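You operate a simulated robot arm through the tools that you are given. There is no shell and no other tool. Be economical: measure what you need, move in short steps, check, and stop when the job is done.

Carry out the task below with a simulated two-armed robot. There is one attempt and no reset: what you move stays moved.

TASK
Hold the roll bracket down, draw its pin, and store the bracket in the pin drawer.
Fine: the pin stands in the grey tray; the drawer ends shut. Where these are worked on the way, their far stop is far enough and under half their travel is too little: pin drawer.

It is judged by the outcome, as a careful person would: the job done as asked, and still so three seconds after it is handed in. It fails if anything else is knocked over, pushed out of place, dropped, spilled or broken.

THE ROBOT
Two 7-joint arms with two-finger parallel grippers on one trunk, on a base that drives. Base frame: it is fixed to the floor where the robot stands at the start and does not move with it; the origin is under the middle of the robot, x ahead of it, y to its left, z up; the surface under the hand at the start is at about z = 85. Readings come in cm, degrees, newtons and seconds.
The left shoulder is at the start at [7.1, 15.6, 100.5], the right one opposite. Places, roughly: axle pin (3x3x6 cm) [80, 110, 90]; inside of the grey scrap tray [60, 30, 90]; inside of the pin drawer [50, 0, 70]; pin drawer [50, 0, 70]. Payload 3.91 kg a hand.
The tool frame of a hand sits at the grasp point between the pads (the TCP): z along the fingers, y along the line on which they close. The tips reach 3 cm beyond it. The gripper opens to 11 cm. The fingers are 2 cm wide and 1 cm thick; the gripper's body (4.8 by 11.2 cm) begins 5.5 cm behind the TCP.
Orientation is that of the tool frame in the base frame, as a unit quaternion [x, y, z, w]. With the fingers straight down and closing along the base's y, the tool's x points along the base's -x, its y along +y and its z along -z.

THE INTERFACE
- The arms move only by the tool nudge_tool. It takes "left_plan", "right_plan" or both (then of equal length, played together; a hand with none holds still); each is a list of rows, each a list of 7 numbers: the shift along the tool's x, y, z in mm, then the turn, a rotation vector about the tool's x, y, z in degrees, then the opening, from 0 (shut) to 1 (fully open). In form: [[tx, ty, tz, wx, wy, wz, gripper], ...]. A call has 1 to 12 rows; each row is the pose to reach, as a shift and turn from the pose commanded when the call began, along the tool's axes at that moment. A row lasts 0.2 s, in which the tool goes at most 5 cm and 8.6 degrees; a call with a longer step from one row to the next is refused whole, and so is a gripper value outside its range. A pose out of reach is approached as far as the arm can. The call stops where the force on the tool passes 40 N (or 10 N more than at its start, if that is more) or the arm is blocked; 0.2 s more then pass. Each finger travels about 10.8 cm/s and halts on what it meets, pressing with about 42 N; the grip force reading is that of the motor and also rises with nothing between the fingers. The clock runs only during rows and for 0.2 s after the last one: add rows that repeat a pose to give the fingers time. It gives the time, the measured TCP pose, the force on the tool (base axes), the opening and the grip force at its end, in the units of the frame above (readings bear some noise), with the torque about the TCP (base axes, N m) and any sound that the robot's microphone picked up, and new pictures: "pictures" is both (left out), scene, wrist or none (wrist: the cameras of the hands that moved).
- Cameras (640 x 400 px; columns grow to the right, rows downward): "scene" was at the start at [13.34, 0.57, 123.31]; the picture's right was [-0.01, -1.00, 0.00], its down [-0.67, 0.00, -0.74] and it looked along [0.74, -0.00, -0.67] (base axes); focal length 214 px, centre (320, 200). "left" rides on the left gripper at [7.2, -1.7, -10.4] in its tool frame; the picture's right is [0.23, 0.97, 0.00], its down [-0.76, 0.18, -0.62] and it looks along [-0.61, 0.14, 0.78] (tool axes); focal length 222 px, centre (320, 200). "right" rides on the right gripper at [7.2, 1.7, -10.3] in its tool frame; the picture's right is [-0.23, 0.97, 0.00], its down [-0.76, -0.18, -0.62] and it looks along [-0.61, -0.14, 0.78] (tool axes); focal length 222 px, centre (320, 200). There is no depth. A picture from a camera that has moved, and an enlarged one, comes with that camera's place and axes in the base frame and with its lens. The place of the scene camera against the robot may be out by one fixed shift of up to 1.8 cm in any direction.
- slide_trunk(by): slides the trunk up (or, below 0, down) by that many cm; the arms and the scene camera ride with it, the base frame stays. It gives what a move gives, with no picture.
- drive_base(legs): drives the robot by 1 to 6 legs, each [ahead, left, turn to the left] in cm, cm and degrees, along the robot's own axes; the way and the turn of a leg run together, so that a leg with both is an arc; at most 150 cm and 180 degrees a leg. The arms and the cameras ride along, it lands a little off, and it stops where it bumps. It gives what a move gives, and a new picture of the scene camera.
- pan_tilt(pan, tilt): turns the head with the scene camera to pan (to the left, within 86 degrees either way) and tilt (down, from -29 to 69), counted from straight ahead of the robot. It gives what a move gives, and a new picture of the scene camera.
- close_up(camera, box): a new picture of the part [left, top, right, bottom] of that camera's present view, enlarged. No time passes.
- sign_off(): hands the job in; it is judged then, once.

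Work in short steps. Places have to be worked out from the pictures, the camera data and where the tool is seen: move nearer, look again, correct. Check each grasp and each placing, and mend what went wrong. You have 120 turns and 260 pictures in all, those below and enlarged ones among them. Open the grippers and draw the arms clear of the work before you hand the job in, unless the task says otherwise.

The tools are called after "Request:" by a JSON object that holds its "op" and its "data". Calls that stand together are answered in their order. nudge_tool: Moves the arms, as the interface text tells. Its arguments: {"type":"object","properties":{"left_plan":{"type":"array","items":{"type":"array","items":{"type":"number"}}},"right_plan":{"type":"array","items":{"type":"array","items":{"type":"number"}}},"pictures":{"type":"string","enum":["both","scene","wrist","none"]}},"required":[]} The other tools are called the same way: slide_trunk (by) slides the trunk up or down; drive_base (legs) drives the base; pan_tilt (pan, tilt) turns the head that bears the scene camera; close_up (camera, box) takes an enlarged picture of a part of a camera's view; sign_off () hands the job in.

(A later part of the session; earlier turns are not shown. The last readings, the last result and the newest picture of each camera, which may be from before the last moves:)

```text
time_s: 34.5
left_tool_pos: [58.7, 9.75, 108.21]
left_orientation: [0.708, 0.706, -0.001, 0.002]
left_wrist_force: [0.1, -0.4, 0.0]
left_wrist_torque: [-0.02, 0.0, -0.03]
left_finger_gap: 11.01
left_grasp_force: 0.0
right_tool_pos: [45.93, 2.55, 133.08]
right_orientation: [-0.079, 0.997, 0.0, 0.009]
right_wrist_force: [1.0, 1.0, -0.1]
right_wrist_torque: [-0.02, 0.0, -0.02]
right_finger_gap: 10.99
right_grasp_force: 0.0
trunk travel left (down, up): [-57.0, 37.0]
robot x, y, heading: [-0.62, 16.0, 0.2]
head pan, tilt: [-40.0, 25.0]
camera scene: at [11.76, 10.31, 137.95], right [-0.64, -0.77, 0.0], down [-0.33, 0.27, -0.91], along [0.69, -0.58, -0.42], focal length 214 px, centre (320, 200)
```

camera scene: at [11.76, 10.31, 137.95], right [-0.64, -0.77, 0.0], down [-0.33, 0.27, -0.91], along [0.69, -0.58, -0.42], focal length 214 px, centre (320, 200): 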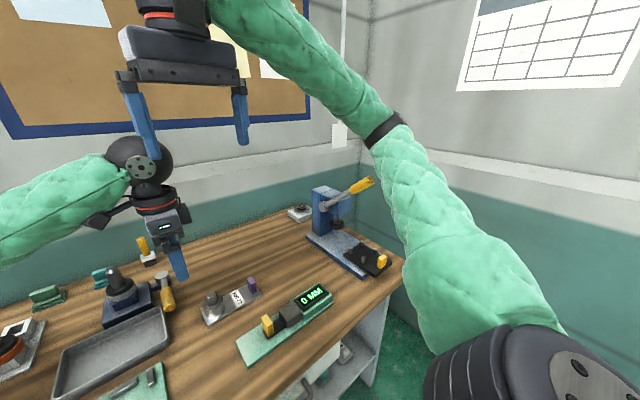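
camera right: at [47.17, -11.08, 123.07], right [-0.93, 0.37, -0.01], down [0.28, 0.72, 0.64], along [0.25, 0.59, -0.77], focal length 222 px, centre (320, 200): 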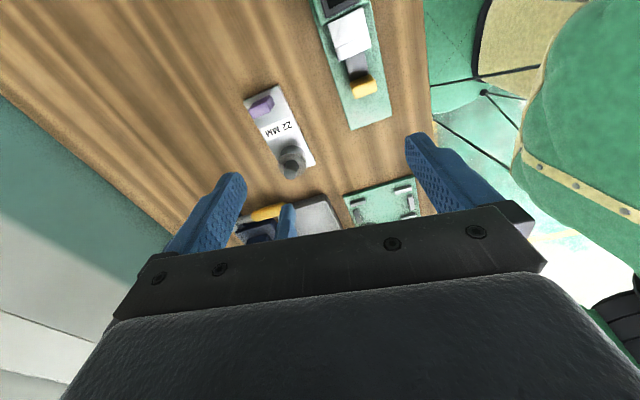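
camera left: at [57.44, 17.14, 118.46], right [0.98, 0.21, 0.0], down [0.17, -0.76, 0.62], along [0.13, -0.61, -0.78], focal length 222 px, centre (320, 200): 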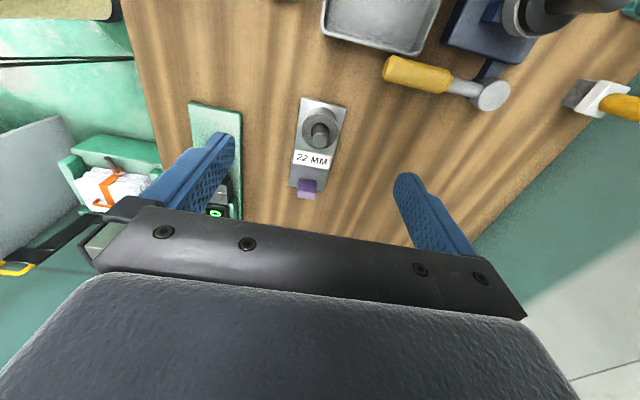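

I'll restore the lever with the right hand, with the arm extended straighter: back the base off and go a little right.

Request:
{"op": "drive_base", "data": {"legs": [[-30, 0, 0], [0, -10, 0]]}}

Request:
{"op": "close_up", "data": {"camera": "scene", "box": [240, 100, 480, 300]}}

```text
time_s: 37.3
left_tool_pos: [29.41, -0.48, 108.16]
left_orientation: [0.708, 0.706, 0.0, 0.001]
left_wrist_force: [0.1, 0.3, -0.4]
left_wrist_torque: [0.02, 0.0, 0.02]
left_finger_gap: 10.98
left_grasp_force: 0.1
right_tool_pos: [16.59, -7.92, 132.99]
right_orientation: [-0.079, 0.997, 0.001, 0.009]
right_wrist_force: [0.7, 0.1, 0.2]
right_wrist_torque: [0.06, 0.0, -0.02]
right_finger_gap: 11.03
right_grasp_force: 0.1
trunk travel left (down, up): [-57.0, 37.0]
robot x, y, heading: [-29.82, 5.3, -0.0]
head pan, tilt: [-40.0, 25.0]
camera scene: at [-17.53, -0.08, 137.96], right [-0.64, -0.77, 0.0], down [-0.32, 0.27, -0.91], along [0.69, -0.58, -0.42], focal length 214 px, centre (320, 200)
```

scene: 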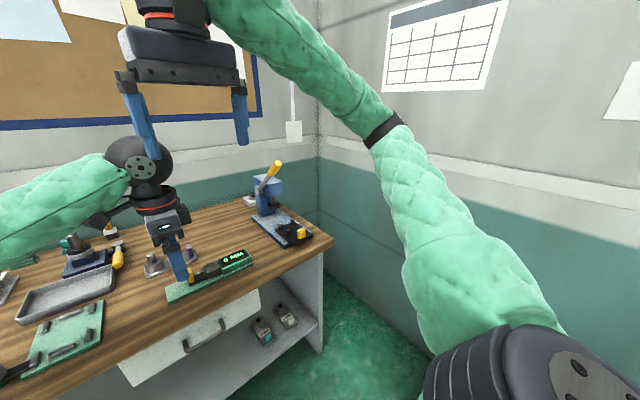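

```text
2.00 times, centred on (360, 200) of scene
camera zoom: at [-17.53, -0.08, 137.96], right [-0.64, -0.77, 0.0], down [-0.32, 0.27, -0.91], along [0.69, -0.58, -0.42], focal length 429 px, centre (240, 200)
```

zoom: 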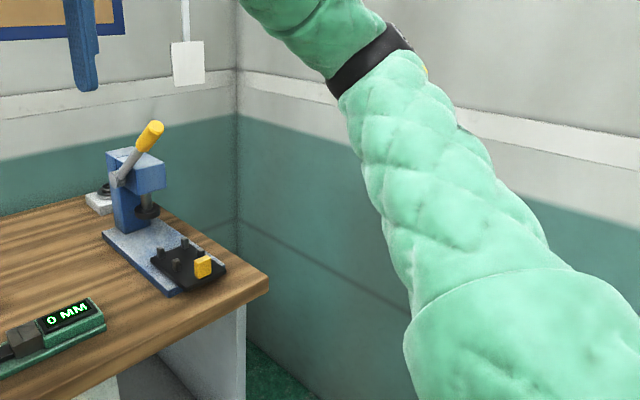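

Now I move the right hand above the lever's handle end (~[48,-35.5,116]), squaring its orientation.

Request:
{"op": "nudge_tool", "data": {"right_plan": [[-27, -32, 5, 0, 0, 0.9, 1], [-54, -64, 10, 0, 0, 1.8, 1], [-80, -97, 15, 0, 0, 2.7, 1], [-107, -129, 20, 0, 0, 3.6, 1], [-134, -161, 25, 0, 0, 4.5, 1], [-161, -193, 30, 0, 0, 5.4, 1], [-188, -225, 35, 0, 0, 6.3, 1], [-214, -258, 40, 0, 0, 7.2, 1], [-241, -290, 45, 0, 0, 8.1, 1], [-268, -322, 50, 0, 0, 9, 1], [-268, -322, 50, 0, 0, 9, 1]], "pictures": "both"}}

```text
time_s: 39.7
left_tool_pos: [29.37, -0.47, 108.23]
left_orientation: [0.708, 0.706, -0.001, 0.003]
left_wrist_force: [-0.1, 0.7, 0.0]
left_wrist_torque: [0.0, -0.01, -0.01]
left_finger_gap: 10.99
left_grasp_force: 0.0
right_tool_pos: [48.38, -35.41, 128.52]
right_orientation: [-0.001, 1.0, 0.002, 0.01]
right_wrist_force: [-0.2, -0.4, 1.2]
right_wrist_torque: [0.0, -0.02, 0.04]
right_finger_gap: 10.99
right_grasp_force: 0.1
trunk travel left (down, up): [-57.0, 37.0]
robot x, y, heading: [-29.31, 5.14, -0.0]
head pan, tilt: [-40.0, 25.0]
camera scene: at [-17.64, 0.08, 137.98], right [-0.64, -0.77, 0.0], down [-0.32, 0.27, -0.91], along [0.69, -0.58, -0.42], focal length 214 px, centre (320, 200)
camera right: at [40.93, -33.72, 138.77], right [0.23, 0.97, 0.01], down [0.75, -0.18, 0.64], along [0.62, -0.14, -0.77], focal length 222 px, centre (320, 200)
```

scene: 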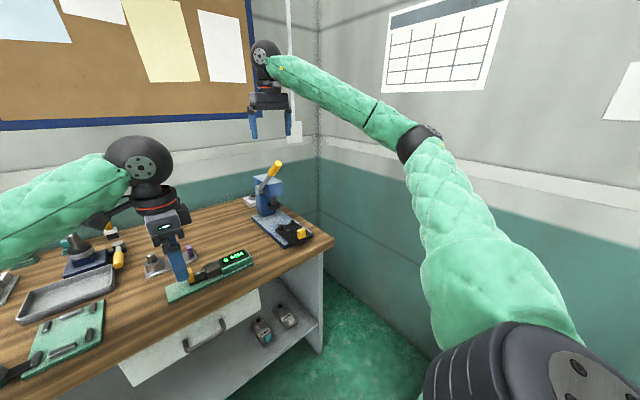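
right: 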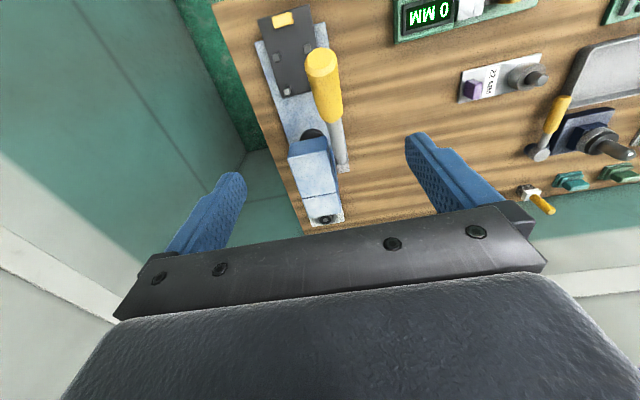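

The handle is between the fingers' projection; I descend around it about 4 cm from its end, then close gently.

Request:
{"op": "nudge_tool", "data": {"right_plan": [[16, 12, 20, 0, 0, 0, 0.7], [16, 12, 50, 0, 0, 0, 0.6], [16, 12, 80, 0, 0, 0, 0.6], [16, 12, 105, 0, 0, 0, 0.6], [16, 12, 125, 0, 0, 0, 0.6], [16, 12, 125, 0, 0, 0, 0.6]], "pictures": "both"}}

Request:
{"op": "close_up", "data": {"camera": "scene", "box": [220, 100, 340, 250]}}

```text
time_s: 41.1
left_tool_pos: [29.39, -0.42, 108.27]
left_orientation: [0.709, 0.706, 0.0, 0.003]
left_wrist_force: [-0.6, 0.0, 0.1]
left_wrist_torque: [-0.02, 0.05, 0.02]
left_finger_gap: 11.0
left_grasp_force: 0.0
right_tool_pos: [46.77, -34.0, 115.89]
right_orientation: [-0.001, 1.0, 0.001, 0.009]
right_wrist_force: [0.4, 0.0, -0.2]
right_wrist_torque: [-0.03, 0.03, 0.0]
right_finger_gap: 6.62
right_grasp_force: 0.1
trunk travel left (down, up): [-57.0, 37.0]
robot x, y, heading: [-29.49, 5.46, -0.2]
head pan, tilt: [-40.0, 25.0]
camera scene: at [-17.59, 0.06, 137.97], right [-0.64, -0.77, 0.0], down [-0.32, 0.27, -0.91], along [0.69, -0.58, -0.42], focal length 214 px, centre (320, 200)
camera right: at [39.32, -32.18, 126.06], right [0.23, 0.97, 0.01], down [0.75, -0.18, 0.64], along [0.62, -0.14, -0.77], focal length 222 px, centre (320, 200)
```

scene: 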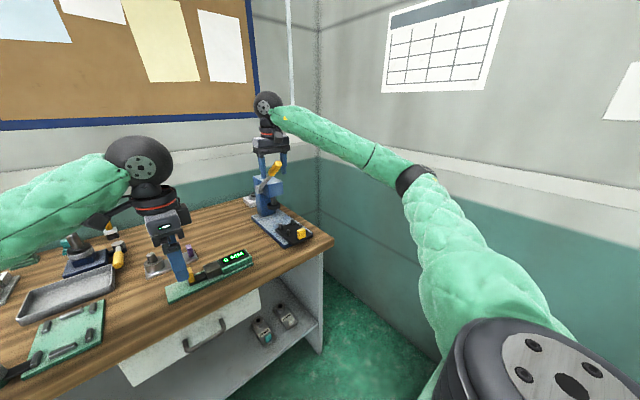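
right: 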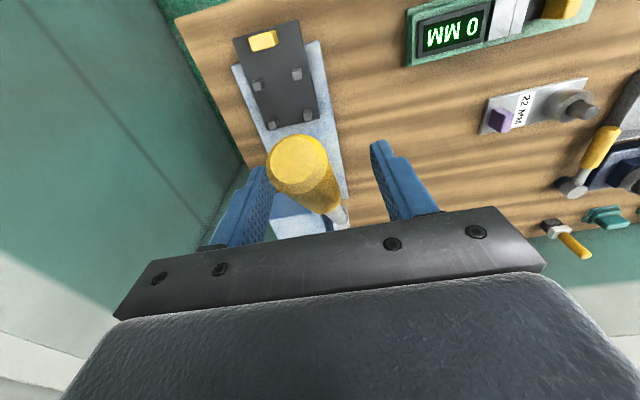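

```text
2.67 times, centred on (280, 175) of scene
camera zoom: at [-17.59, 0.06, 137.97], right [-0.64, -0.77, 0.0], down [-0.32, 0.27, -0.91], along [0.69, -0.58, -0.42], focal length 572 px, centre (427, 267)
```

zoom: 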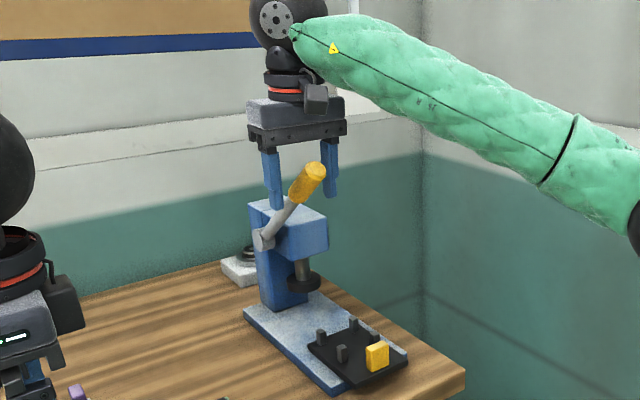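

Handle is centred between the fingers. Close, then carry it along its arc up to near its original angle.

Request:
{"op": "nudge_tool", "data": {"right_plan": [[0, 0, 0, 0, 0, 0, 0.3], [0, 0, 0, 0, 0, 0, 0.1], [0, 0, 0, 0, 0, 0, 0.1], [-15, 0, -18, 0, 0, 0, 0.1], [-30, 0, -33, 0, 0, 0, 0.1], [-47, 0, -46, 0, 0, 0, 0.1], [-65, 0, -57, 0, 0, 0, 0.1], [-85, 0, -67, 0, 0, 0, 0.1], [-101, 0, -73, 0, 0, 0, 0.1], [-115, 0, -77, 0, 0, 0, 0.1]], "pictures": "scene"}}

Request:
{"op": "close_up", "data": {"camera": "scene", "box": [220, 80, 340, 230]}}

```text
time_s: 43.3
left_tool_pos: [29.48, -0.45, 108.17]
left_orientation: [0.709, 0.705, -0.001, 0.001]
left_wrist_force: [-0.4, 0.3, 0.4]
left_wrist_torque: [0.03, 0.01, -0.02]
left_finger_gap: 11.01
left_grasp_force: 0.1
right_tool_pos: [58.12, -34.22, 123.93]
right_orientation: [0.0, 1.0, 0.002, 0.009]
right_wrist_force: [-5.8, -11.2, -12.2]
right_wrist_torque: [-2.11, 1.49, -0.54]
right_finger_gap: 2.52
right_grasp_force: 45.5
trunk travel left (down, up): [-57.0, 37.0]
robot x, y, heading: [-29.49, 5.33, -0.0]
head pan, tilt: [-40.0, 25.0]
camera scene: at [-17.49, -0.11, 137.95], right [-0.64, -0.77, 0.0], down [-0.32, 0.27, -0.91], along [0.69, -0.58, -0.42], focal length 214 px, centre (320, 200)
```

scene: 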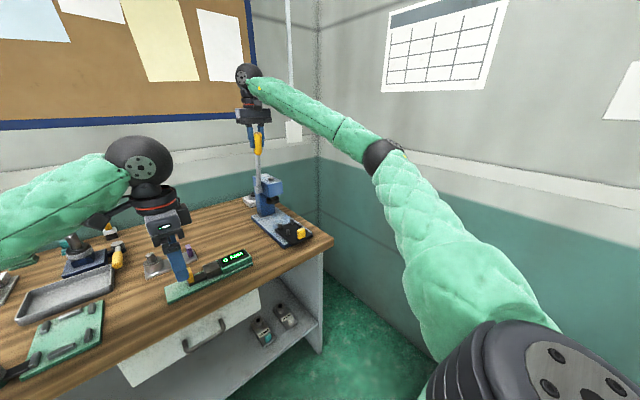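

```text
2.67 times, centred on (280, 155) of scene
camera zoom: at [-17.49, -0.11, 137.95], right [-0.64, -0.77, 0.0], down [-0.32, 0.27, -0.91], along [0.69, -0.58, -0.42], focal length 572 px, centre (427, 320)
```

zoom: 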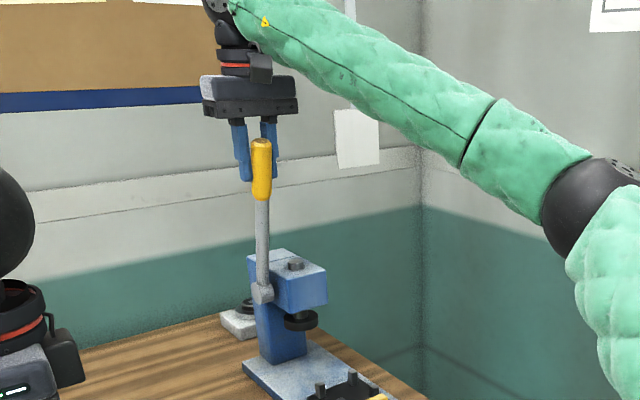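

The lever tip now reads ~[58.5,-34.4,127], matching the original. I open and withdraw upward.

Request:
{"op": "nudge_tool", "data": {"right_plan": [[0, 0, 0, 0, 0, 0, 0.3], [0, 0, 0, 0, 0, 0, 0.6], [0, 0, -30, 0, 0, 0, 0.6], [0, 0, -70, 0, 0, 0, 0.6], [0, 0, -110, 0, 0, 0, 0.6], [40, 30, -120, 0, 0, 0, 0.8], [80, 60, -120, 0, 0, 0, 1], [80, 60, -120, 0, 0, 0, 1]], "pictures": "scene"}}

Request:
{"op": "close_up", "data": {"camera": "scene", "box": [220, 80, 340, 230]}}

```text
refused: row 6 steps farther than a row can; nothing moved
```

```text
2.67 times, centred on (280, 155) of scene
camera zoom: at [-17.49, -0.11, 137.95], right [-0.64, -0.77, 0.0], down [-0.32, 0.27, -0.91], along [0.69, -0.58, -0.42], focal length 572 px, centre (427, 320)
```

zoom: 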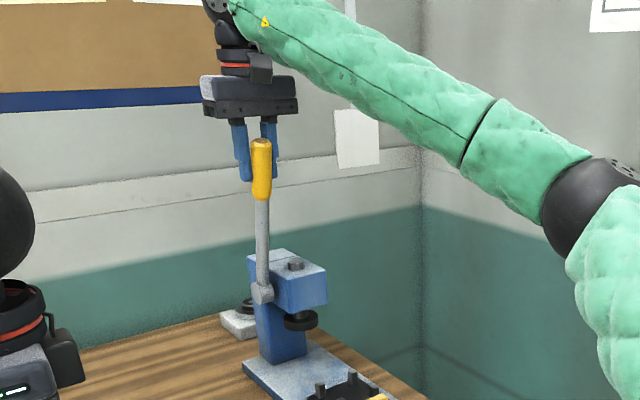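

One step was just over the limit; I repeat with shorter steps.

Request:
{"op": "nudge_tool", "data": {"right_plan": [[0, 0, 0, 0, 0, 0, 0.3], [0, 0, 0, 0, 0, 0, 0.6], [0, 0, -30, 0, 0, 0, 0.6], [0, 0, -70, 0, 0, 0, 0.6], [0, 0, -110, 0, 0, 0, 0.6], [35, 30, -115, 0, 0, 0, 0.8], [70, 60, -115, 0, 0, 0, 1], [70, 60, -115, 0, 0, 0, 1]], "pictures": "scene"}}

Request:
{"op": "close_up", "data": {"camera": "scene", "box": [220, 80, 340, 230]}}

```text
time_s: 45.1
left_tool_pos: [29.49, -0.48, 108.21]
left_orientation: [0.708, 0.706, -0.001, 0.002]
left_wrist_force: [0.1, 0.3, 0.5]
left_wrist_torque: [-0.03, 0.02, -0.01]
left_finger_gap: 10.98
left_grasp_force: 0.1
right_tool_pos: [50.91, -28.18, 135.09]
right_orientation: [-0.001, 1.0, 0.002, 0.009]
right_wrist_force: [-0.1, 0.1, -0.1]
right_wrist_torque: [0.01, 0.02, 0.01]
right_finger_gap: 10.99
right_grasp_force: 0.0
trunk travel left (down, up): [-57.0, 37.0]
robot x, y, heading: [-29.27, 5.38, 0.2]
head pan, tilt: [-40.0, 25.0]
camera scene: at [-17.49, 0.03, 137.95], right [-0.64, -0.77, 0.0], down [-0.32, 0.27, -0.91], along [0.69, -0.58, -0.42], focal length 214 px, centre (320, 200)
```

scene: 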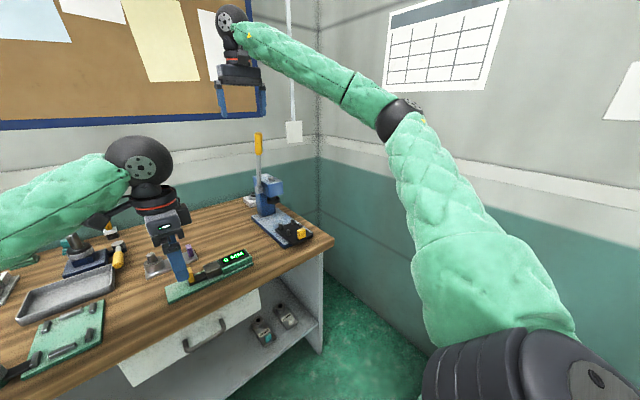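

```text
2.67 times, centred on (280, 155) of scene
camera zoom: at [-17.49, 0.03, 137.95], right [-0.64, -0.77, 0.0], down [-0.32, 0.27, -0.91], along [0.69, -0.58, -0.42], focal length 572 px, centre (427, 320)
```

zoom: 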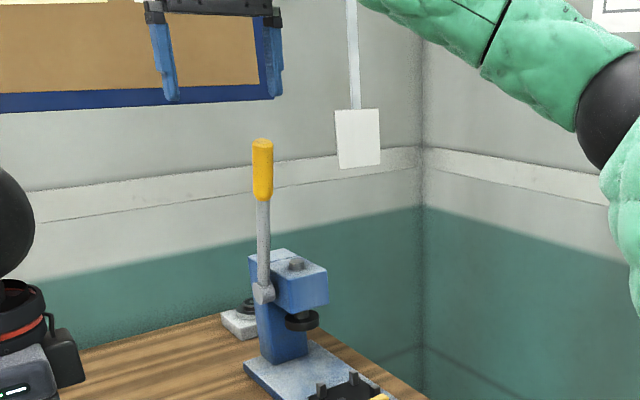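

Lever is restored. Now I position the base further left and slightly back so both arms work extended, away from the press.

Request:
{"op": "drive_base", "data": {"legs": [[0, 15, 0], [11, 0, 0]]}}

Request:
{"op": "pan_tilt", "data": {"pan": -12, "tilt": 35}}

```text
time_s: 47.2
left_tool_pos: [40.64, 14.14, 108.2]
left_orientation: [0.709, 0.705, -0.001, 0.002]
left_wrist_force: [0.3, -0.1, 0.3]
left_wrist_torque: [0.05, 0.04, -0.02]
left_finger_gap: 11.01
left_grasp_force: 0.0
right_tool_pos: [62.2, -13.68, 135.03]
right_orientation: [0.0, 1.0, 0.002, 0.009]
right_wrist_force: [0.7, -0.6, -1.1]
right_wrist_torque: [0.0, 0.04, 0.0]
right_finger_gap: 10.97
right_grasp_force: 0.0
trunk travel left (down, up): [-57.0, 37.0]
robot x, y, heading: [-18.5, 20.2, -0.0]
head pan, tilt: [-40.0, 25.0]
camera scene: at [-6.24, 14.68, 137.96], right [-0.64, -0.76, 0.0], down [-0.32, 0.27, -0.91], along [0.69, -0.58, -0.42], focal length 214 px, centre (320, 200)
```

scene: 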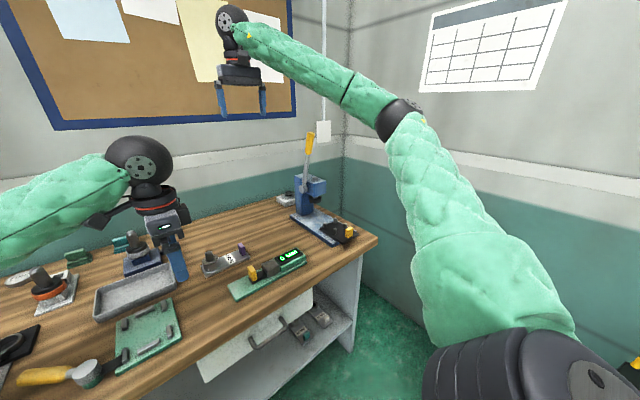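

```text
time_s: 48.1
left_tool_pos: [40.67, 14.23, 108.29]
left_orientation: [0.708, 0.706, 0.0, 0.003]
left_wrist_force: [0.3, -0.4, 1.1]
left_wrist_torque: [0.0, 0.0, -0.01]
left_finger_gap: 11.01
left_grasp_force: 0.0
right_tool_pos: [62.11, -13.62, 135.1]
right_orientation: [0.0, 1.0, 0.002, 0.009]
right_wrist_force: [-0.2, 0.1, 0.7]
right_wrist_torque: [0.0, -0.01, -0.02]
right_finger_gap: 10.98
right_grasp_force: 0.0
trunk travel left (down, up): [-57.0, 37.0]
robot x, y, heading: [-18.18, 19.84, 0.1]
head pan, tilt: [-12.0, 35.0]
camera scene: at [-4.76, 18.8, 136.39], right [-0.21, -0.98, 0.0], down [-0.56, 0.12, -0.82], along [0.8, -0.17, -0.57], focal length 214 px, centre (320, 200)
```

scene: 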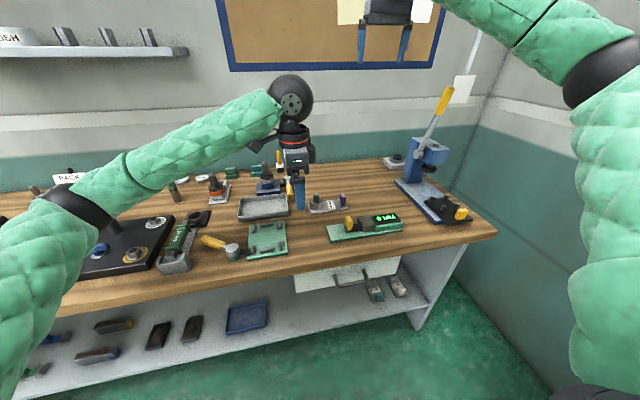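

Lower the right hand to above the tab, watching through its camera.

Request:
{"op": "nudge_tool", "data": {"right_plan": [[3, 12, 40, 0, 0, 0, 1], [6, 24, 80, 0, 0, 0, 1], [9, 36, 120, 0, 0, 0, 1], [12, 48, 160, 0, 0, 0, 1], [16, 60, 200, 0, 0, 0, 1], [20, 73, 240, 0, 0, 0, 1], [23, 86, 280, 0, 0, 0, 0.6], [23, 86, 280, 0, 0, 0, 0.5]], "pictures": "both"}}

Request:
{"op": "close_up", "data": {"camera": "right", "box": [240, 60, 480, 210]}}

```text
time_s: 50.0
left_tool_pos: [40.51, 14.07, 108.17]
left_orientation: [0.708, 0.706, 0.001, 0.003]
left_wrist_force: [-0.5, -0.2, -0.1]
left_wrist_torque: [0.0, 0.02, -0.04]
left_finger_gap: 11.01
left_grasp_force: 0.0
right_tool_pos: [60.34, -4.77, 107.1]
right_orientation: [0.001, 1.0, 0.003, 0.009]
right_wrist_force: [-1.9, 0.4, -1.1]
right_wrist_torque: [-0.01, 0.01, -0.02]
right_finger_gap: 5.5
right_grasp_force: 0.0
trunk travel left (down, up): [-57.0, 37.0]
robot x, y, heading: [-18.18, 20.09, 0.1]
head pan, tilt: [-12.0, 35.0]
camera scene: at [-4.79, 18.82, 136.4], right [-0.21, -0.98, 0.0], down [-0.56, 0.12, -0.82], along [0.8, -0.17, -0.57], focal length 214 px, centre (320, 200)
camera right: at [52.95, -2.95, 117.22], right [0.23, 0.97, 0.01], down [0.75, -0.18, 0.64], along [0.62, -0.14, -0.77], focal length 222 px, centre (320, 200)
```

scene: 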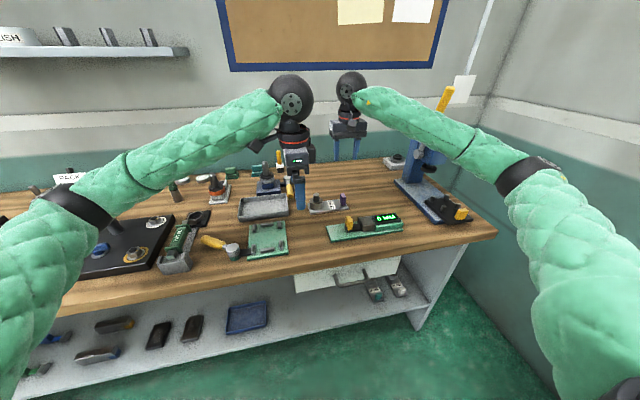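
right: 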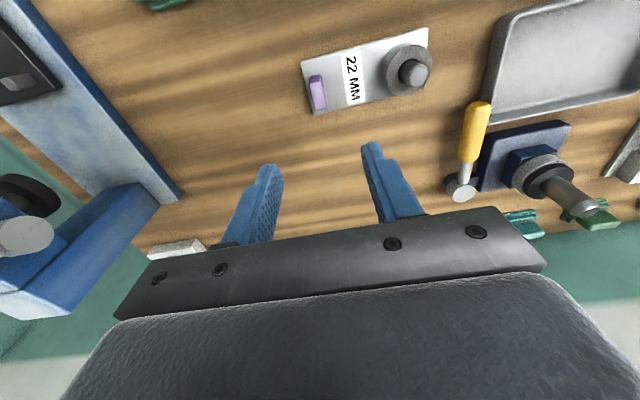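

```text
2.67 times, centred on (360, 135) of right
camera zoom: at [52.95, -2.95, 117.22], right [0.23, 0.97, 0.01], down [0.75, -0.18, 0.64], along [0.62, -0.14, -0.77], focal length 592 px, centre (213, 373)
```

zoom: 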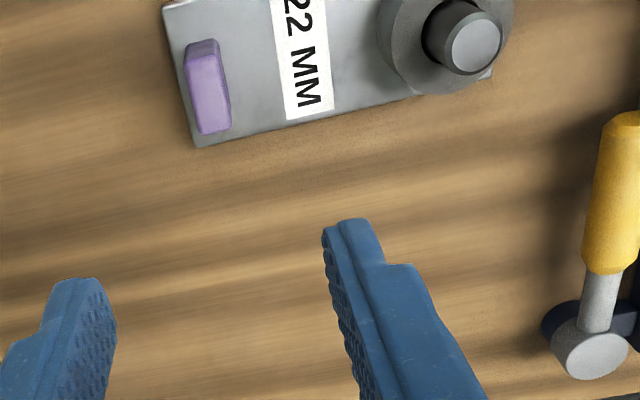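

Tab at [59.7, -4.7], pin at [59.9, 5.85]. I lower the right hand round the tab and close on it.

Request:
{"op": "nudge_tool", "data": {"right_plan": [[6, 1, 40, 0, 0, 0, 0.5], [6, 1, 80, 0, 0, 0, 0.5], [6, 1, 120, 0, 0, 0, 0.5], [6, 1, 150, 0, 0, 0, 0.5], [6, 1, 168, 0, 0, 0, 0.5], [6, 1, 168, 0, 0, 0, 0.2], [6, 1, 168, 0, 0, 0, 0], [6, 1, 168, 0, 0, 0, 0]], "pictures": "both"}}

Request:
{"op": "close_up", "data": {"camera": "scene", "box": [280, 130, 420, 240]}}

```text
time_s: 51.8
left_tool_pos: [40.57, 14.19, 108.21]
left_orientation: [0.709, 0.705, 0.0, 0.002]
left_wrist_force: [-1.1, 0.4, 0.2]
left_wrist_torque: [0.01, 0.02, -0.02]
left_finger_gap: 11.02
left_grasp_force: 0.0
right_tool_pos: [60.24, -4.66, 90.29]
right_orientation: [0.0, 1.0, 0.002, 0.009]
right_wrist_force: [-0.3, -0.8, -0.2]
right_wrist_torque: [-0.26, -0.06, 0.01]
right_finger_gap: 1.57
right_grasp_force: 42.4
trunk travel left (down, up): [-57.0, 37.0]
robot x, y, heading: [-18.45, 20.05, -0.1]
head pan, tilt: [-12.0, 35.0]
camera scene: at [-4.73, 18.8, 136.38], right [-0.21, -0.98, 0.0], down [-0.56, 0.12, -0.82], along [0.8, -0.17, -0.57], focal length 214 px, centre (320, 200)
camera right: at [52.75, -3.0, 100.42], right [0.23, 0.97, 0.01], down [0.75, -0.18, 0.64], along [0.62, -0.14, -0.77], focal length 222 px, centre (320, 200)
```

scene: 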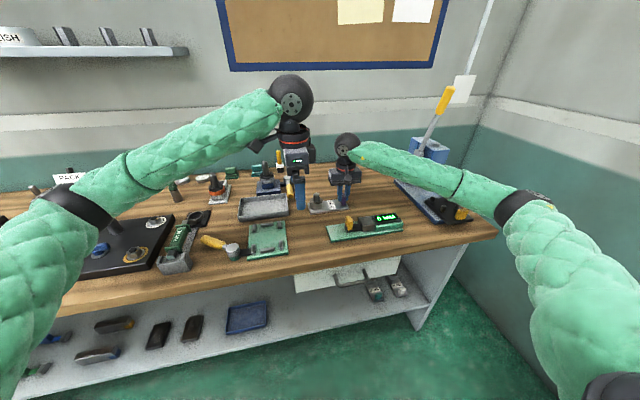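
right: 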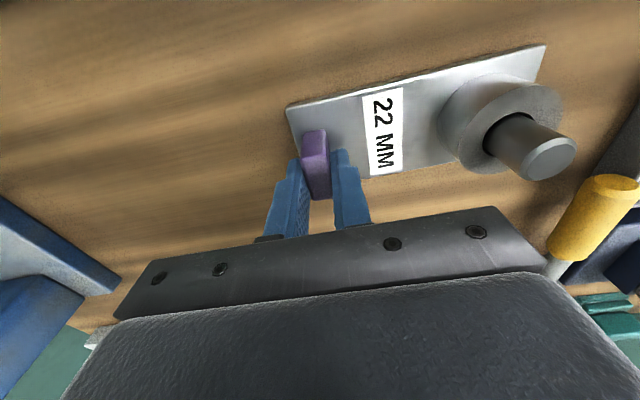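

```text
3.64 times, centred on (350, 185) of scene
camera zoom: at [-4.73, 18.8, 136.38], right [-0.21, -0.98, 0.0], down [-0.56, 0.12, -0.82], along [0.8, -0.17, -0.57], focal length 780 px, centre (211, 254)
```

zoom: 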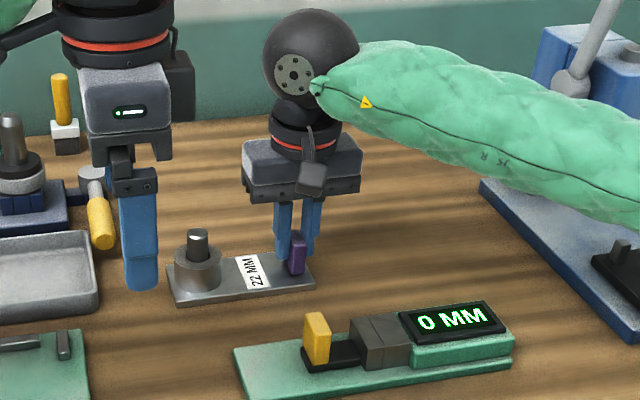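

Tab is held. Now the left hand comes over the pin, leaning 15° away from the right wrist.

Request:
{"op": "nudge_tool", "data": {"left_plan": [[-12, 32, 4, 0, -2.5, 0, 1], [-24, 64, 10, 0, -5, 0, 1], [-36, 96, 20, 0, -7.5, 0, 0.8], [-48, 128, 30, 0, -10, 0, 0.6], [-60, 160, 40, 0, -12.5, 0, 0.5], [-72, 193, 50, 0, -15, 0, 0.5], [-72, 193, 50, 0, -15, 0, 0.5]], "pictures": "both"}}

Request:
{"op": "close_up", "data": {"camera": "scene", "box": [280, 130, 420, 240]}}

```text
time_s: 53.4
left_tool_pos: [59.66, 6.77, 103.39]
left_orientation: [0.702, 0.7, -0.093, 0.094]
left_wrist_force: [0.6, 0.6, -0.8]
left_wrist_torque: [-0.01, -0.01, 0.01]
left_finger_gap: 5.5
left_grasp_force: 0.0
right_tool_pos: [60.23, -4.75, 90.24]
right_orientation: [0.0, 1.0, 0.002, 0.009]
right_wrist_force: [0.5, 0.1, -0.9]
right_wrist_torque: [-0.28, -0.02, -0.01]
right_finger_gap: 1.57
right_grasp_force: 41.7
trunk travel left (down, up): [-57.0, 37.0]
robot x, y, heading: [-18.17, 20.29, -0.1]
head pan, tilt: [-12.0, 35.0]
camera scene: at [-4.74, 18.83, 136.39], right [-0.21, -0.98, 0.0], down [-0.56, 0.12, -0.82], along [0.8, -0.17, -0.57], focal length 214 px, centre (320, 200)
camera left: at [58.09, 16.42, 111.47], right [0.98, 0.21, -0.06], down [0.17, -0.57, 0.8], along [0.14, -0.79, -0.59], focal length 222 px, centre (320, 200)
```

scene: 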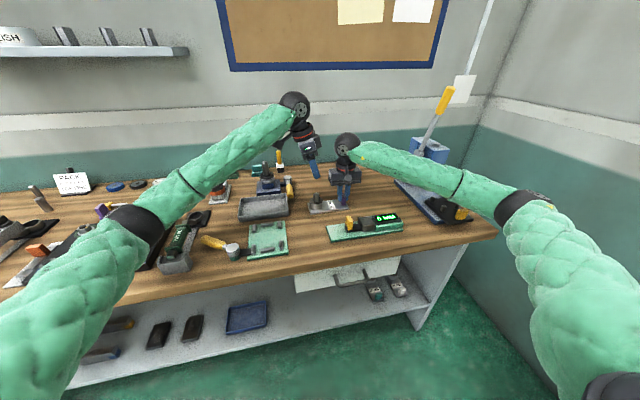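
left: 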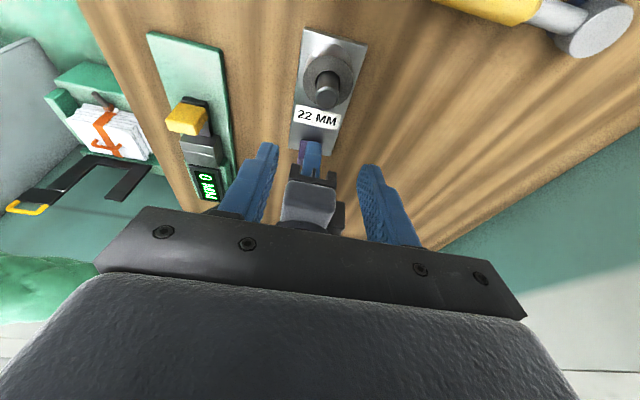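

```text
3.64 times, centred on (350, 185) of scene
camera zoom: at [-4.74, 18.83, 136.39], right [-0.21, -0.98, 0.0], down [-0.56, 0.12, -0.82], along [0.8, -0.17, -0.57], focal length 780 px, centre (211, 254)
```

zoom: 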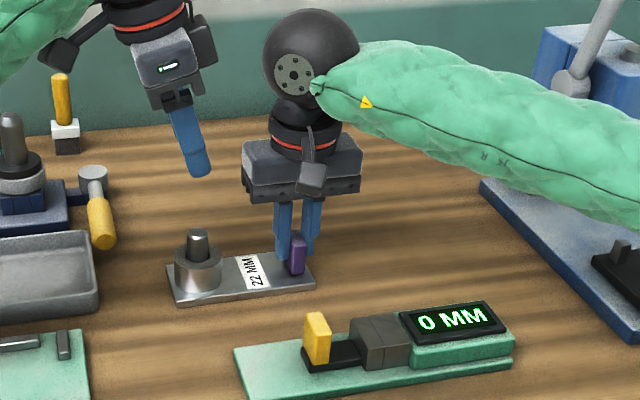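

Pin confirmed at about [59.8, 6.0]. Descend around the pin's protruding part and close.

Request:
{"op": "nudge_tool", "data": {"left_plan": [[8, 1, 36, 0, 0, 0, 0.5], [16, 2, 72, 0, 0, 0, 0.5], [21, 2, 92, 0, 0, 0, 0.5], [25, 2, 108, 0, 0, 0, 0.5], [25, 2, 108, 0, 0, 0, 0.5]], "pictures": "wrist"}}

Request:
{"op": "close_up", "data": {"camera": "scene", "box": [300, 150, 380, 220]}}

```text
time_s: 54.8
left_tool_pos: [61.12, 7.5, 96.67]
left_orientation: [0.703, 0.699, -0.069, 0.115]
left_wrist_force: [0.1, -0.6, 0.5]
left_wrist_torque: [-0.01, 0.01, -0.01]
left_finger_gap: 5.5
left_grasp_force: 0.1
right_tool_pos: [60.0, -4.75, 91.09]
right_orientation: [0.001, 1.0, 0.004, 0.015]
right_wrist_force: [3.2, 4.3, 32.2]
right_wrist_torque: [-0.22, -0.28, -0.23]
right_finger_gap: 1.59
right_grasp_force: 41.7
trunk travel left (down, up): [-57.0, 37.0]
robot x, y, heading: [-18.54, 20.57, -0.0]
head pan, tilt: [-12.0, 35.0]
stopped in row 5 (left hand): the arm was blocked; the commanded pose is now the measured one
camera left: at [58.91, 17.1, 104.74], right [0.97, 0.22, 0.01], down [0.13, -0.57, 0.81], along [0.18, -0.79, -0.59], focal length 222 px, centre (320, 200)
```

left: 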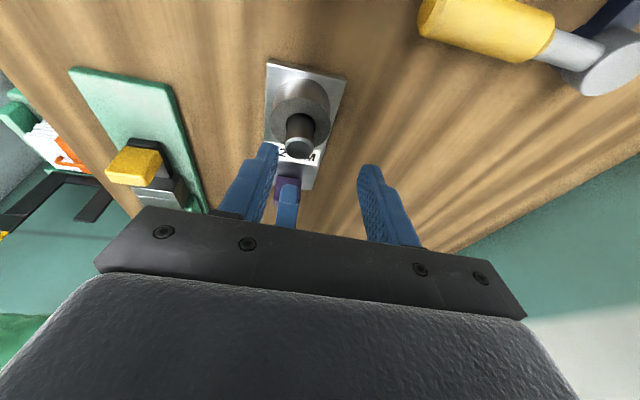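

```text
5.71 times, centred on (340, 185) of scene
camera zoom: at [-5.19, 18.89, 136.45], right [-0.21, -0.98, 0.0], down [-0.56, 0.12, -0.82], along [0.8, -0.17, -0.57], focal length 1226 px, centre (206, 286)
```

zoom: 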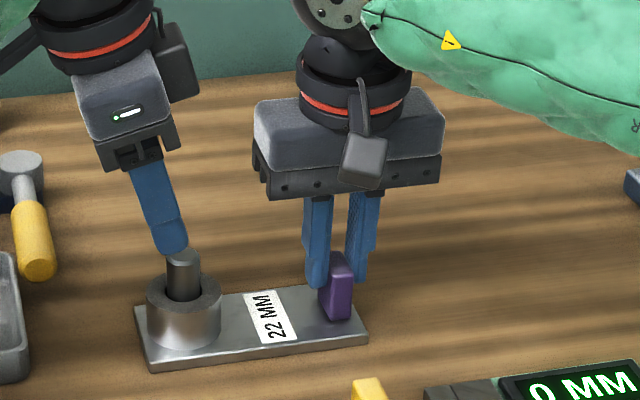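

The left arm is blocked by something along its length; I look at the scene.

Request:
{"op": "pan_tilt", "data": {"pan": 25, "tilt": 35}}

```text
time_s: 55.8
left_tool_pos: [61.02, 7.53, 96.75]
left_orientation: [0.702, 0.699, -0.069, 0.116]
left_wrist_force: [-0.3, 0.2, 0.0]
left_wrist_torque: [0.05, -0.01, 0.02]
left_finger_gap: 5.49
left_grasp_force: 0.0
right_tool_pos: [59.99, -4.64, 90.72]
right_orientation: [0.002, 1.0, 0.002, 0.012]
right_wrist_force: [12.7, 1.1, 31.5]
right_wrist_torque: [-0.11, -0.46, 0.02]
right_finger_gap: 1.57
right_grasp_force: 41.9
trunk travel left (down, up): [-57.0, 37.0]
robot x, y, heading: [-18.26, 20.29, -0.2]
head pan, tilt: [25.0, 35.0]
camera scene: at [-5.79, 24.57, 136.54], right [0.42, -0.91, 0.0], down [-0.52, -0.24, -0.82], along [0.75, 0.34, -0.57], focal length 214 px, centre (320, 200)
```

scene: 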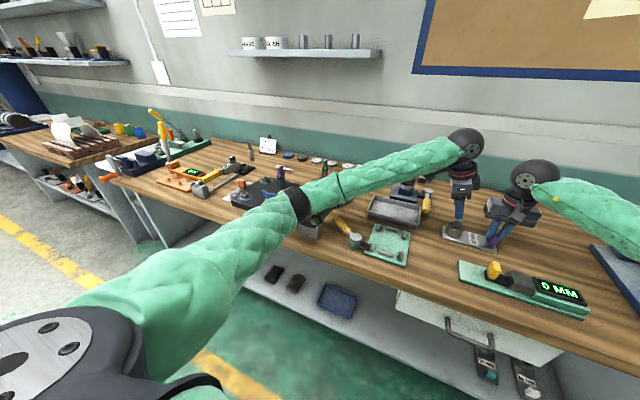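

The left elbow has come down on the bench area. I back the left hand up, and open the right hand from the tab, then inspect.

Request:
{"op": "nudge_tool", "data": {"left_plan": [[-8, 0, -30, 0, 0, 0, 0.5], [-16, 0, -60, 0, 0, 0, 0.5], [-25, 0, -95, 0, 0, 0, 0.5], [-35, 0, -130, 0, 0, 0, 0.5], [-35, 0, -130, 0, 0, 0, 0.5], [-35, 0, -130, 0, 0, 0, 0.5], [-35, 0, -130, 0, 0, 0, 0.5], [-35, 0, -130, 0, 0, 0, 0.5], [-35, 0, -130, 0, 0, 0, 0.5], [-35, 0, -130, 0, 0, 0, 0.5]], "right_plan": [[0, 0, 0, 0, 0, 0, 0], [0, 0, 0, 0, 0, 0, 0], [0, 0, 0, 0, 0, 0, 0], [0, 0, 0, 0, 0, 0, 0.2], [0, 0, 0, 0, 0, 0, 0.5], [0, 0, 0, 0, 0, 0, 0.5], [0, 0, -30, 0, 0, 0, 0.5], [0, 0, -60, 0, 0, 0, 0.5], [0, 0, -90, 0, 0, 0, 0.5], [0, 0, -90, 0, 0, 0, 0.5]], "pictures": "scene"}}

Request:
{"op": "close_up", "data": {"camera": "scene", "box": [220, 120, 420, 270]}}

```text
time_s: 56.4
left_tool_pos: [60.46, 6.98, 100.83]
left_orientation: [0.703, 0.698, -0.077, 0.109]
left_wrist_force: [0.3, -0.4, 0.7]
left_wrist_torque: [0.09, 0.0, 0.0]
left_finger_gap: 5.51
left_grasp_force: 0.0
right_tool_pos: [60.19, -4.43, 90.33]
right_orientation: [-0.001, 1.0, 0.004, 0.01]
right_wrist_force: [5.8, -3.1, 9.8]
right_wrist_torque: [-0.61, -0.26, 0.06]
right_finger_gap: 1.56
right_grasp_force: 42.0
trunk travel left (down, up): [-57.0, 37.0]
robot x, y, heading: [-18.38, 20.36, -0.2]
head pan, tilt: [25.0, 35.0]
stopped in row 3 (right hand): the force on the tool passed its limit at 56 N (the readings are from after the stop); the commanded pose is now the measured one
camera scene: at [-5.31, 24.58, 136.22], right [0.42, -0.91, 0.0], down [-0.52, -0.24, -0.82], along [0.74, 0.34, -0.57], focal length 214 px, centre (320, 200)
```

scene: 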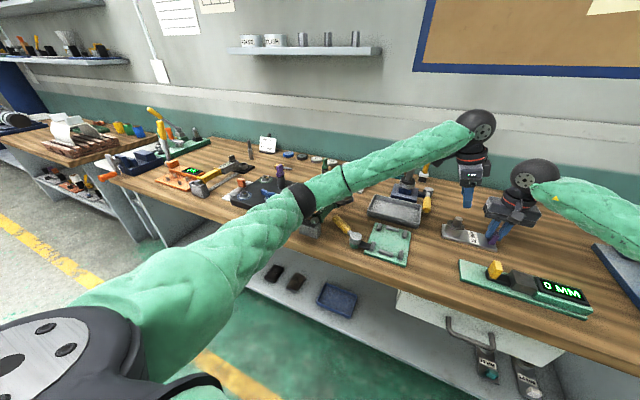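

```text
2.67 times, centred on (320, 195) of scene
camera zoom: at [-5.31, 24.58, 136.22], right [0.42, -0.91, 0.0], down [-0.52, -0.24, -0.82], along [0.74, 0.34, -0.57], focal length 572 px, centre (320, 213)
```

zoom: 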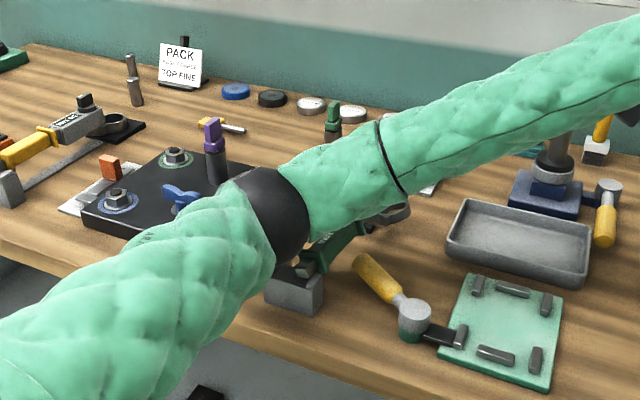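

Continue: release the tab first, then raise both hands.

Request:
{"op": "nudge_tool", "data": {"left_plan": [[0, 0, 0, 0, 0, 0, 0.5], [0, 0, 0, 0, 0, 0, 0.5], [-8, 0, -30, 0, 0, 0, 0.5], [-16, 0, -60, 0, 0, 0, 0.5], [-24, 0, -90, 0, 0, 0, 0.5], [-30, 0, -110, 0, 0, 0, 0.5], [-30, 0, -110, 0, 0, 0, 0.5]], "right_plan": [[0, 0, 0, 0, 0, 0, 0.2], [0, 0, 0, 0, 0, 0, 0.5], [0, 0, -30, 0, 0, 0, 0.5], [0, 0, -60, 0, 0, 0, 0.5], [0, 0, -90, 0, 0, 0, 0.5], [0, 0, -110, 0, 0, 0, 0.5], [0, 0, -110, 0, 0, 0, 0.5]], "pictures": "scene"}}

Request:
{"op": "slide_trunk", "data": {"by": 20}}

Request:
{"op": "pan_tilt", "data": {"pan": 15, "tilt": 45}}

```text
time_s: 58.0
left_tool_pos: [60.08, 6.83, 112.45]
left_orientation: [0.704, 0.698, -0.077, 0.108]
left_wrist_force: [-0.4, 0.8, 0.8]
left_wrist_torque: [-0.03, 0.01, -0.02]
left_finger_gap: 5.49
left_grasp_force: 0.0
right_tool_pos: [60.14, -4.49, 101.5]
right_orientation: [-0.002, 1.0, 0.003, 0.009]
right_wrist_force: [-0.1, -0.4, 0.2]
right_wrist_torque: [-0.03, -0.02, 0.02]
right_finger_gap: 5.5
right_grasp_force: 0.1
trunk travel left (down, up): [-57.0, 37.0]
robot x, y, heading: [-17.84, 20.61, -0.3]
head pan, tilt: [25.0, 35.0]
camera scene: at [-5.14, 24.62, 136.38], right [0.42, -0.91, 0.0], down [-0.52, -0.24, -0.82], along [0.74, 0.34, -0.57], focal length 214 px, centre (320, 200)
```

scene: 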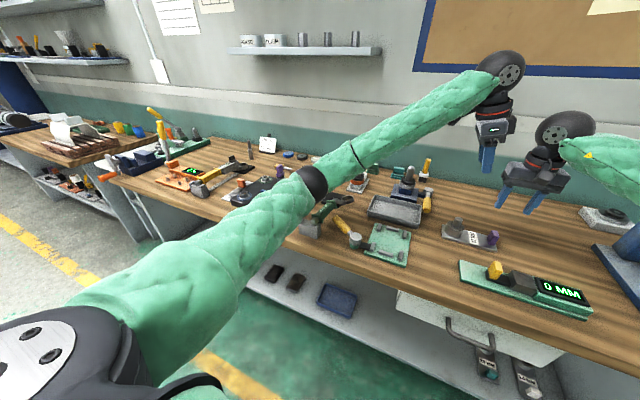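

```text
time_s: 60.2
left_tool_pos: [60.12, 6.75, 132.46]
left_orientation: [0.704, 0.698, -0.077, 0.108]
left_wrist_force: [-0.7, -0.9, -0.3]
left_wrist_torque: [0.0, 0.0, 0.0]
left_finger_gap: 5.49
left_grasp_force: 0.0
right_tool_pos: [59.99, -4.45, 121.42]
right_orientation: [-0.002, 1.0, 0.002, 0.009]
right_wrist_force: [-0.8, 0.5, 0.3]
right_wrist_torque: [-0.03, 0.03, -0.04]
right_finger_gap: 5.49
right_grasp_force: 0.1
trunk travel left (down, up): [-77.0, 17.0]
robot x, y, heading: [-17.96, 20.48, -0.5]
head pan, tilt: [25.0, 35.0]
```

```text
time_s: 60.9
left_tool_pos: [60.02, 6.85, 132.49]
left_orientation: [0.704, 0.698, -0.077, 0.108]
left_wrist_force: [-0.4, 1.1, -0.2]
left_wrist_torque: [0.03, -0.04, -0.01]
left_finger_gap: 5.48
left_grasp_force: 0.1
right_tool_pos: [60.07, -4.54, 121.44]
right_orientation: [-0.001, 1.0, 0.004, 0.009]
right_wrist_force: [-0.5, -0.1, 0.7]
right_wrist_torque: [0.02, -0.02, 0.0]
right_finger_gap: 5.5
right_grasp_force: 0.0
trunk travel left (down, up): [-77.0, 17.0]
robot x, y, heading: [-18.22, 20.29, -0.4]
head pan, tilt: [15.0, 45.0]
camera scene: at [-5.28, 23.01, 154.91], right [0.26, -0.97, 0.0], down [-0.68, -0.18, -0.71], along [0.68, 0.18, -0.71], focal length 214 px, centre (320, 200)
```

scene: 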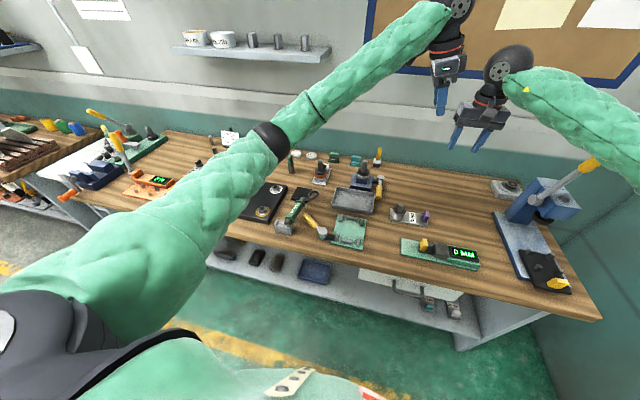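

The raised trunk lifts the elbow. Check whether the 30 MM tool was displaced.

Request:
{"op": "close_up", "data": {"camera": "scene", "box": [240, 150, 440, 270]}}

```text
3.20 times, centred on (340, 210) of scene
camera zoom: at [-5.28, 23.01, 154.91], right [0.26, -0.97, 0.0], down [-0.68, -0.18, -0.71], along [0.68, 0.18, -0.71], focal length 686 px, centre (256, 168)
```

zoom: 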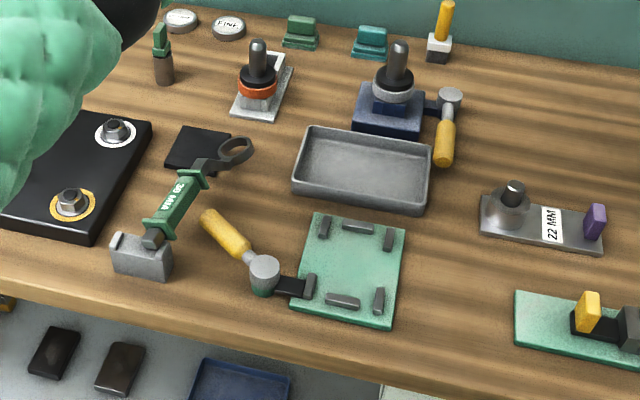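

The 30 MM tool's ring seems off its black pad. I zoom for detail.

Request:
{"op": "close_up", "data": {"camera": "scene", "box": [260, 180, 330, 245]}}

```text
6.15 times, centred on (295, 212) of scene
camera zoom: at [-5.28, 23.01, 154.91], right [0.26, -0.97, 0.0], down [-0.68, -0.18, -0.71], along [0.68, 0.18, -0.71], focal length 1320 px, centre (474, 123)
```

zoom: 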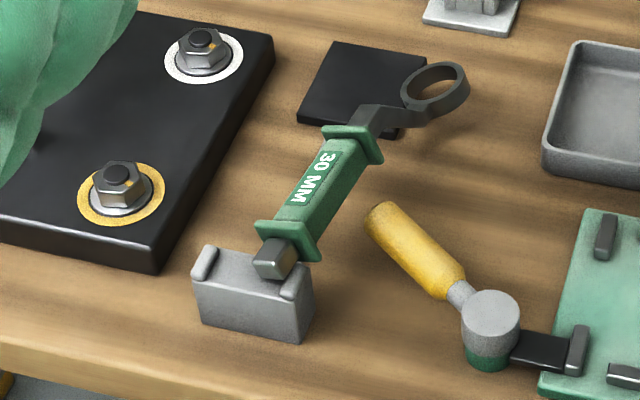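

The 30 MM spanner's ring end got pushed ~5 cm toward -y by the elbow. I will set it back. First bring the left hand over it with the lean undone.

Request:
{"op": "nudge_tool", "data": {"left_plan": [[40, -11, -11, 0, 2, 0, 0.5], [80, -22, -22, 0, 4, 0, 0.5], [120, -33, -32, 0, 6, 0, 0.5], [160, -44, -43, 0, 8, 0, 0.5], [200, -55, -54, 0, 10, 0, 0.7], [240, -66, -64, 0, 12, 0, 0.7], [280, -77, -75, 0, 13, 0, 0.7], [320, -88, -86, 0, 14, 0, 0.7], [360, -99, -96, 0, 15, 0, 0.7], [396, -110, -106, 0, 15, 0, 0.7]], "pictures": "none"}}

Request:
{"op": "nudge_tool", "data": {"left_plan": [[0, 0, 5, 0, 0, -8.3, 0.7], [0, 0, 10, 0, 0, -16.6, 0.7], [0, 0, 15, 0, 0, -24.9, 0.7], [0, 0, 20, 0, 0, -33.2, 0.7], [0, 0, 25, 0, 0, -41.5, 0.7], [0, 0, 30, 0, 0, -49.8, 0.7], [0, 0, 35, 0, 0, -58, 0.7], [0, 0, 40, 0, 0, -66.3, 0.7], [0, 0, 45, 0, 0, -74.6, 0.7], [0, 0, 50, 0, 0, -82.9, 0.7], [0, 0, 55, 0, 0, -90, 0.7], [0, 0, 60, 0, 0, -90, 0.7]], "pictures": "both"}}

```text
time_s: 63.1
left_tool_pos: [49.18, 47.81, 131.79]
left_orientation: [0.708, 0.706, 0.016, 0.017]
left_wrist_force: [0.3, 0.1, 0.5]
left_wrist_torque: [0.02, 0.0, -0.01]
left_finger_gap: 7.7
left_grasp_force: 0.1
right_tool_pos: [59.95, -4.47, 121.6]
right_orientation: [-0.001, 1.0, 0.002, 0.008]
right_wrist_force: [-0.6, 0.1, -0.1]
right_wrist_torque: [-0.01, -0.01, 0.01]
right_finger_gap: 5.51
right_grasp_force: 0.2
trunk travel left (down, up): [-77.0, 17.0]
robot x, y, heading: [-17.94, 20.58, -0.4]
head pan, tilt: [15.0, 45.0]
```

```text
time_s: 65.7
left_tool_pos: [49.25, 47.69, 125.98]
left_orientation: [0.0, 1.0, -0.001, 0.023]
left_wrist_force: [0.2, 0.0, -0.3]
left_wrist_torque: [0.0, 0.02, -0.02]
left_finger_gap: 7.71
left_grasp_force: 0.0
right_tool_pos: [60.04, -4.54, 121.53]
right_orientation: [-0.002, 1.0, 0.003, 0.008]
right_wrist_force: [0.0, -0.1, -0.1]
right_wrist_torque: [-0.02, 0.01, 0.02]
right_finger_gap: 5.49
right_grasp_force: 0.1
trunk travel left (down, up): [-77.0, 17.0]
robot x, y, heading: [-17.97, 20.51, -0.0]
head pan, tilt: [15.0, 45.0]
camera scene: at [-5.29, 23.04, 154.91], right [0.25, -0.97, 0.0], down [-0.68, -0.18, -0.71], along [0.68, 0.18, -0.71], focal length 214 px, centre (320, 200)
camera left: at [41.65, 46.06, 136.11], right [-0.23, 0.97, -0.01], down [0.73, 0.18, 0.66], along [0.64, 0.14, -0.75], focal length 222 px, centre (320, 200)
```

scene: 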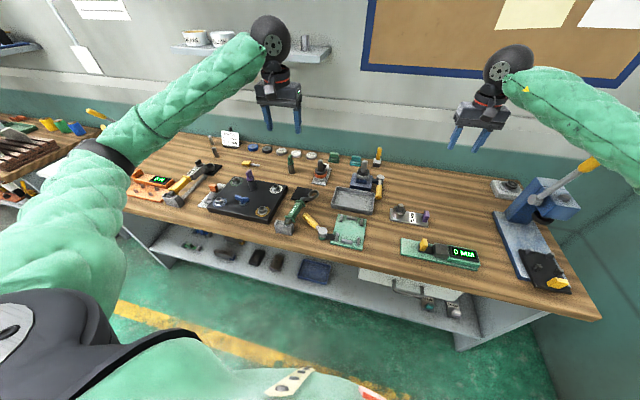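
left: 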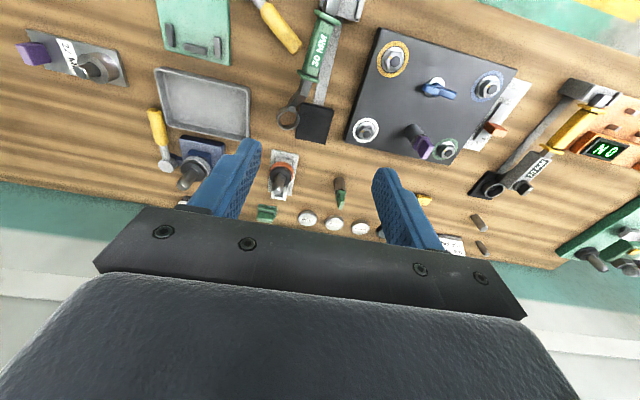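

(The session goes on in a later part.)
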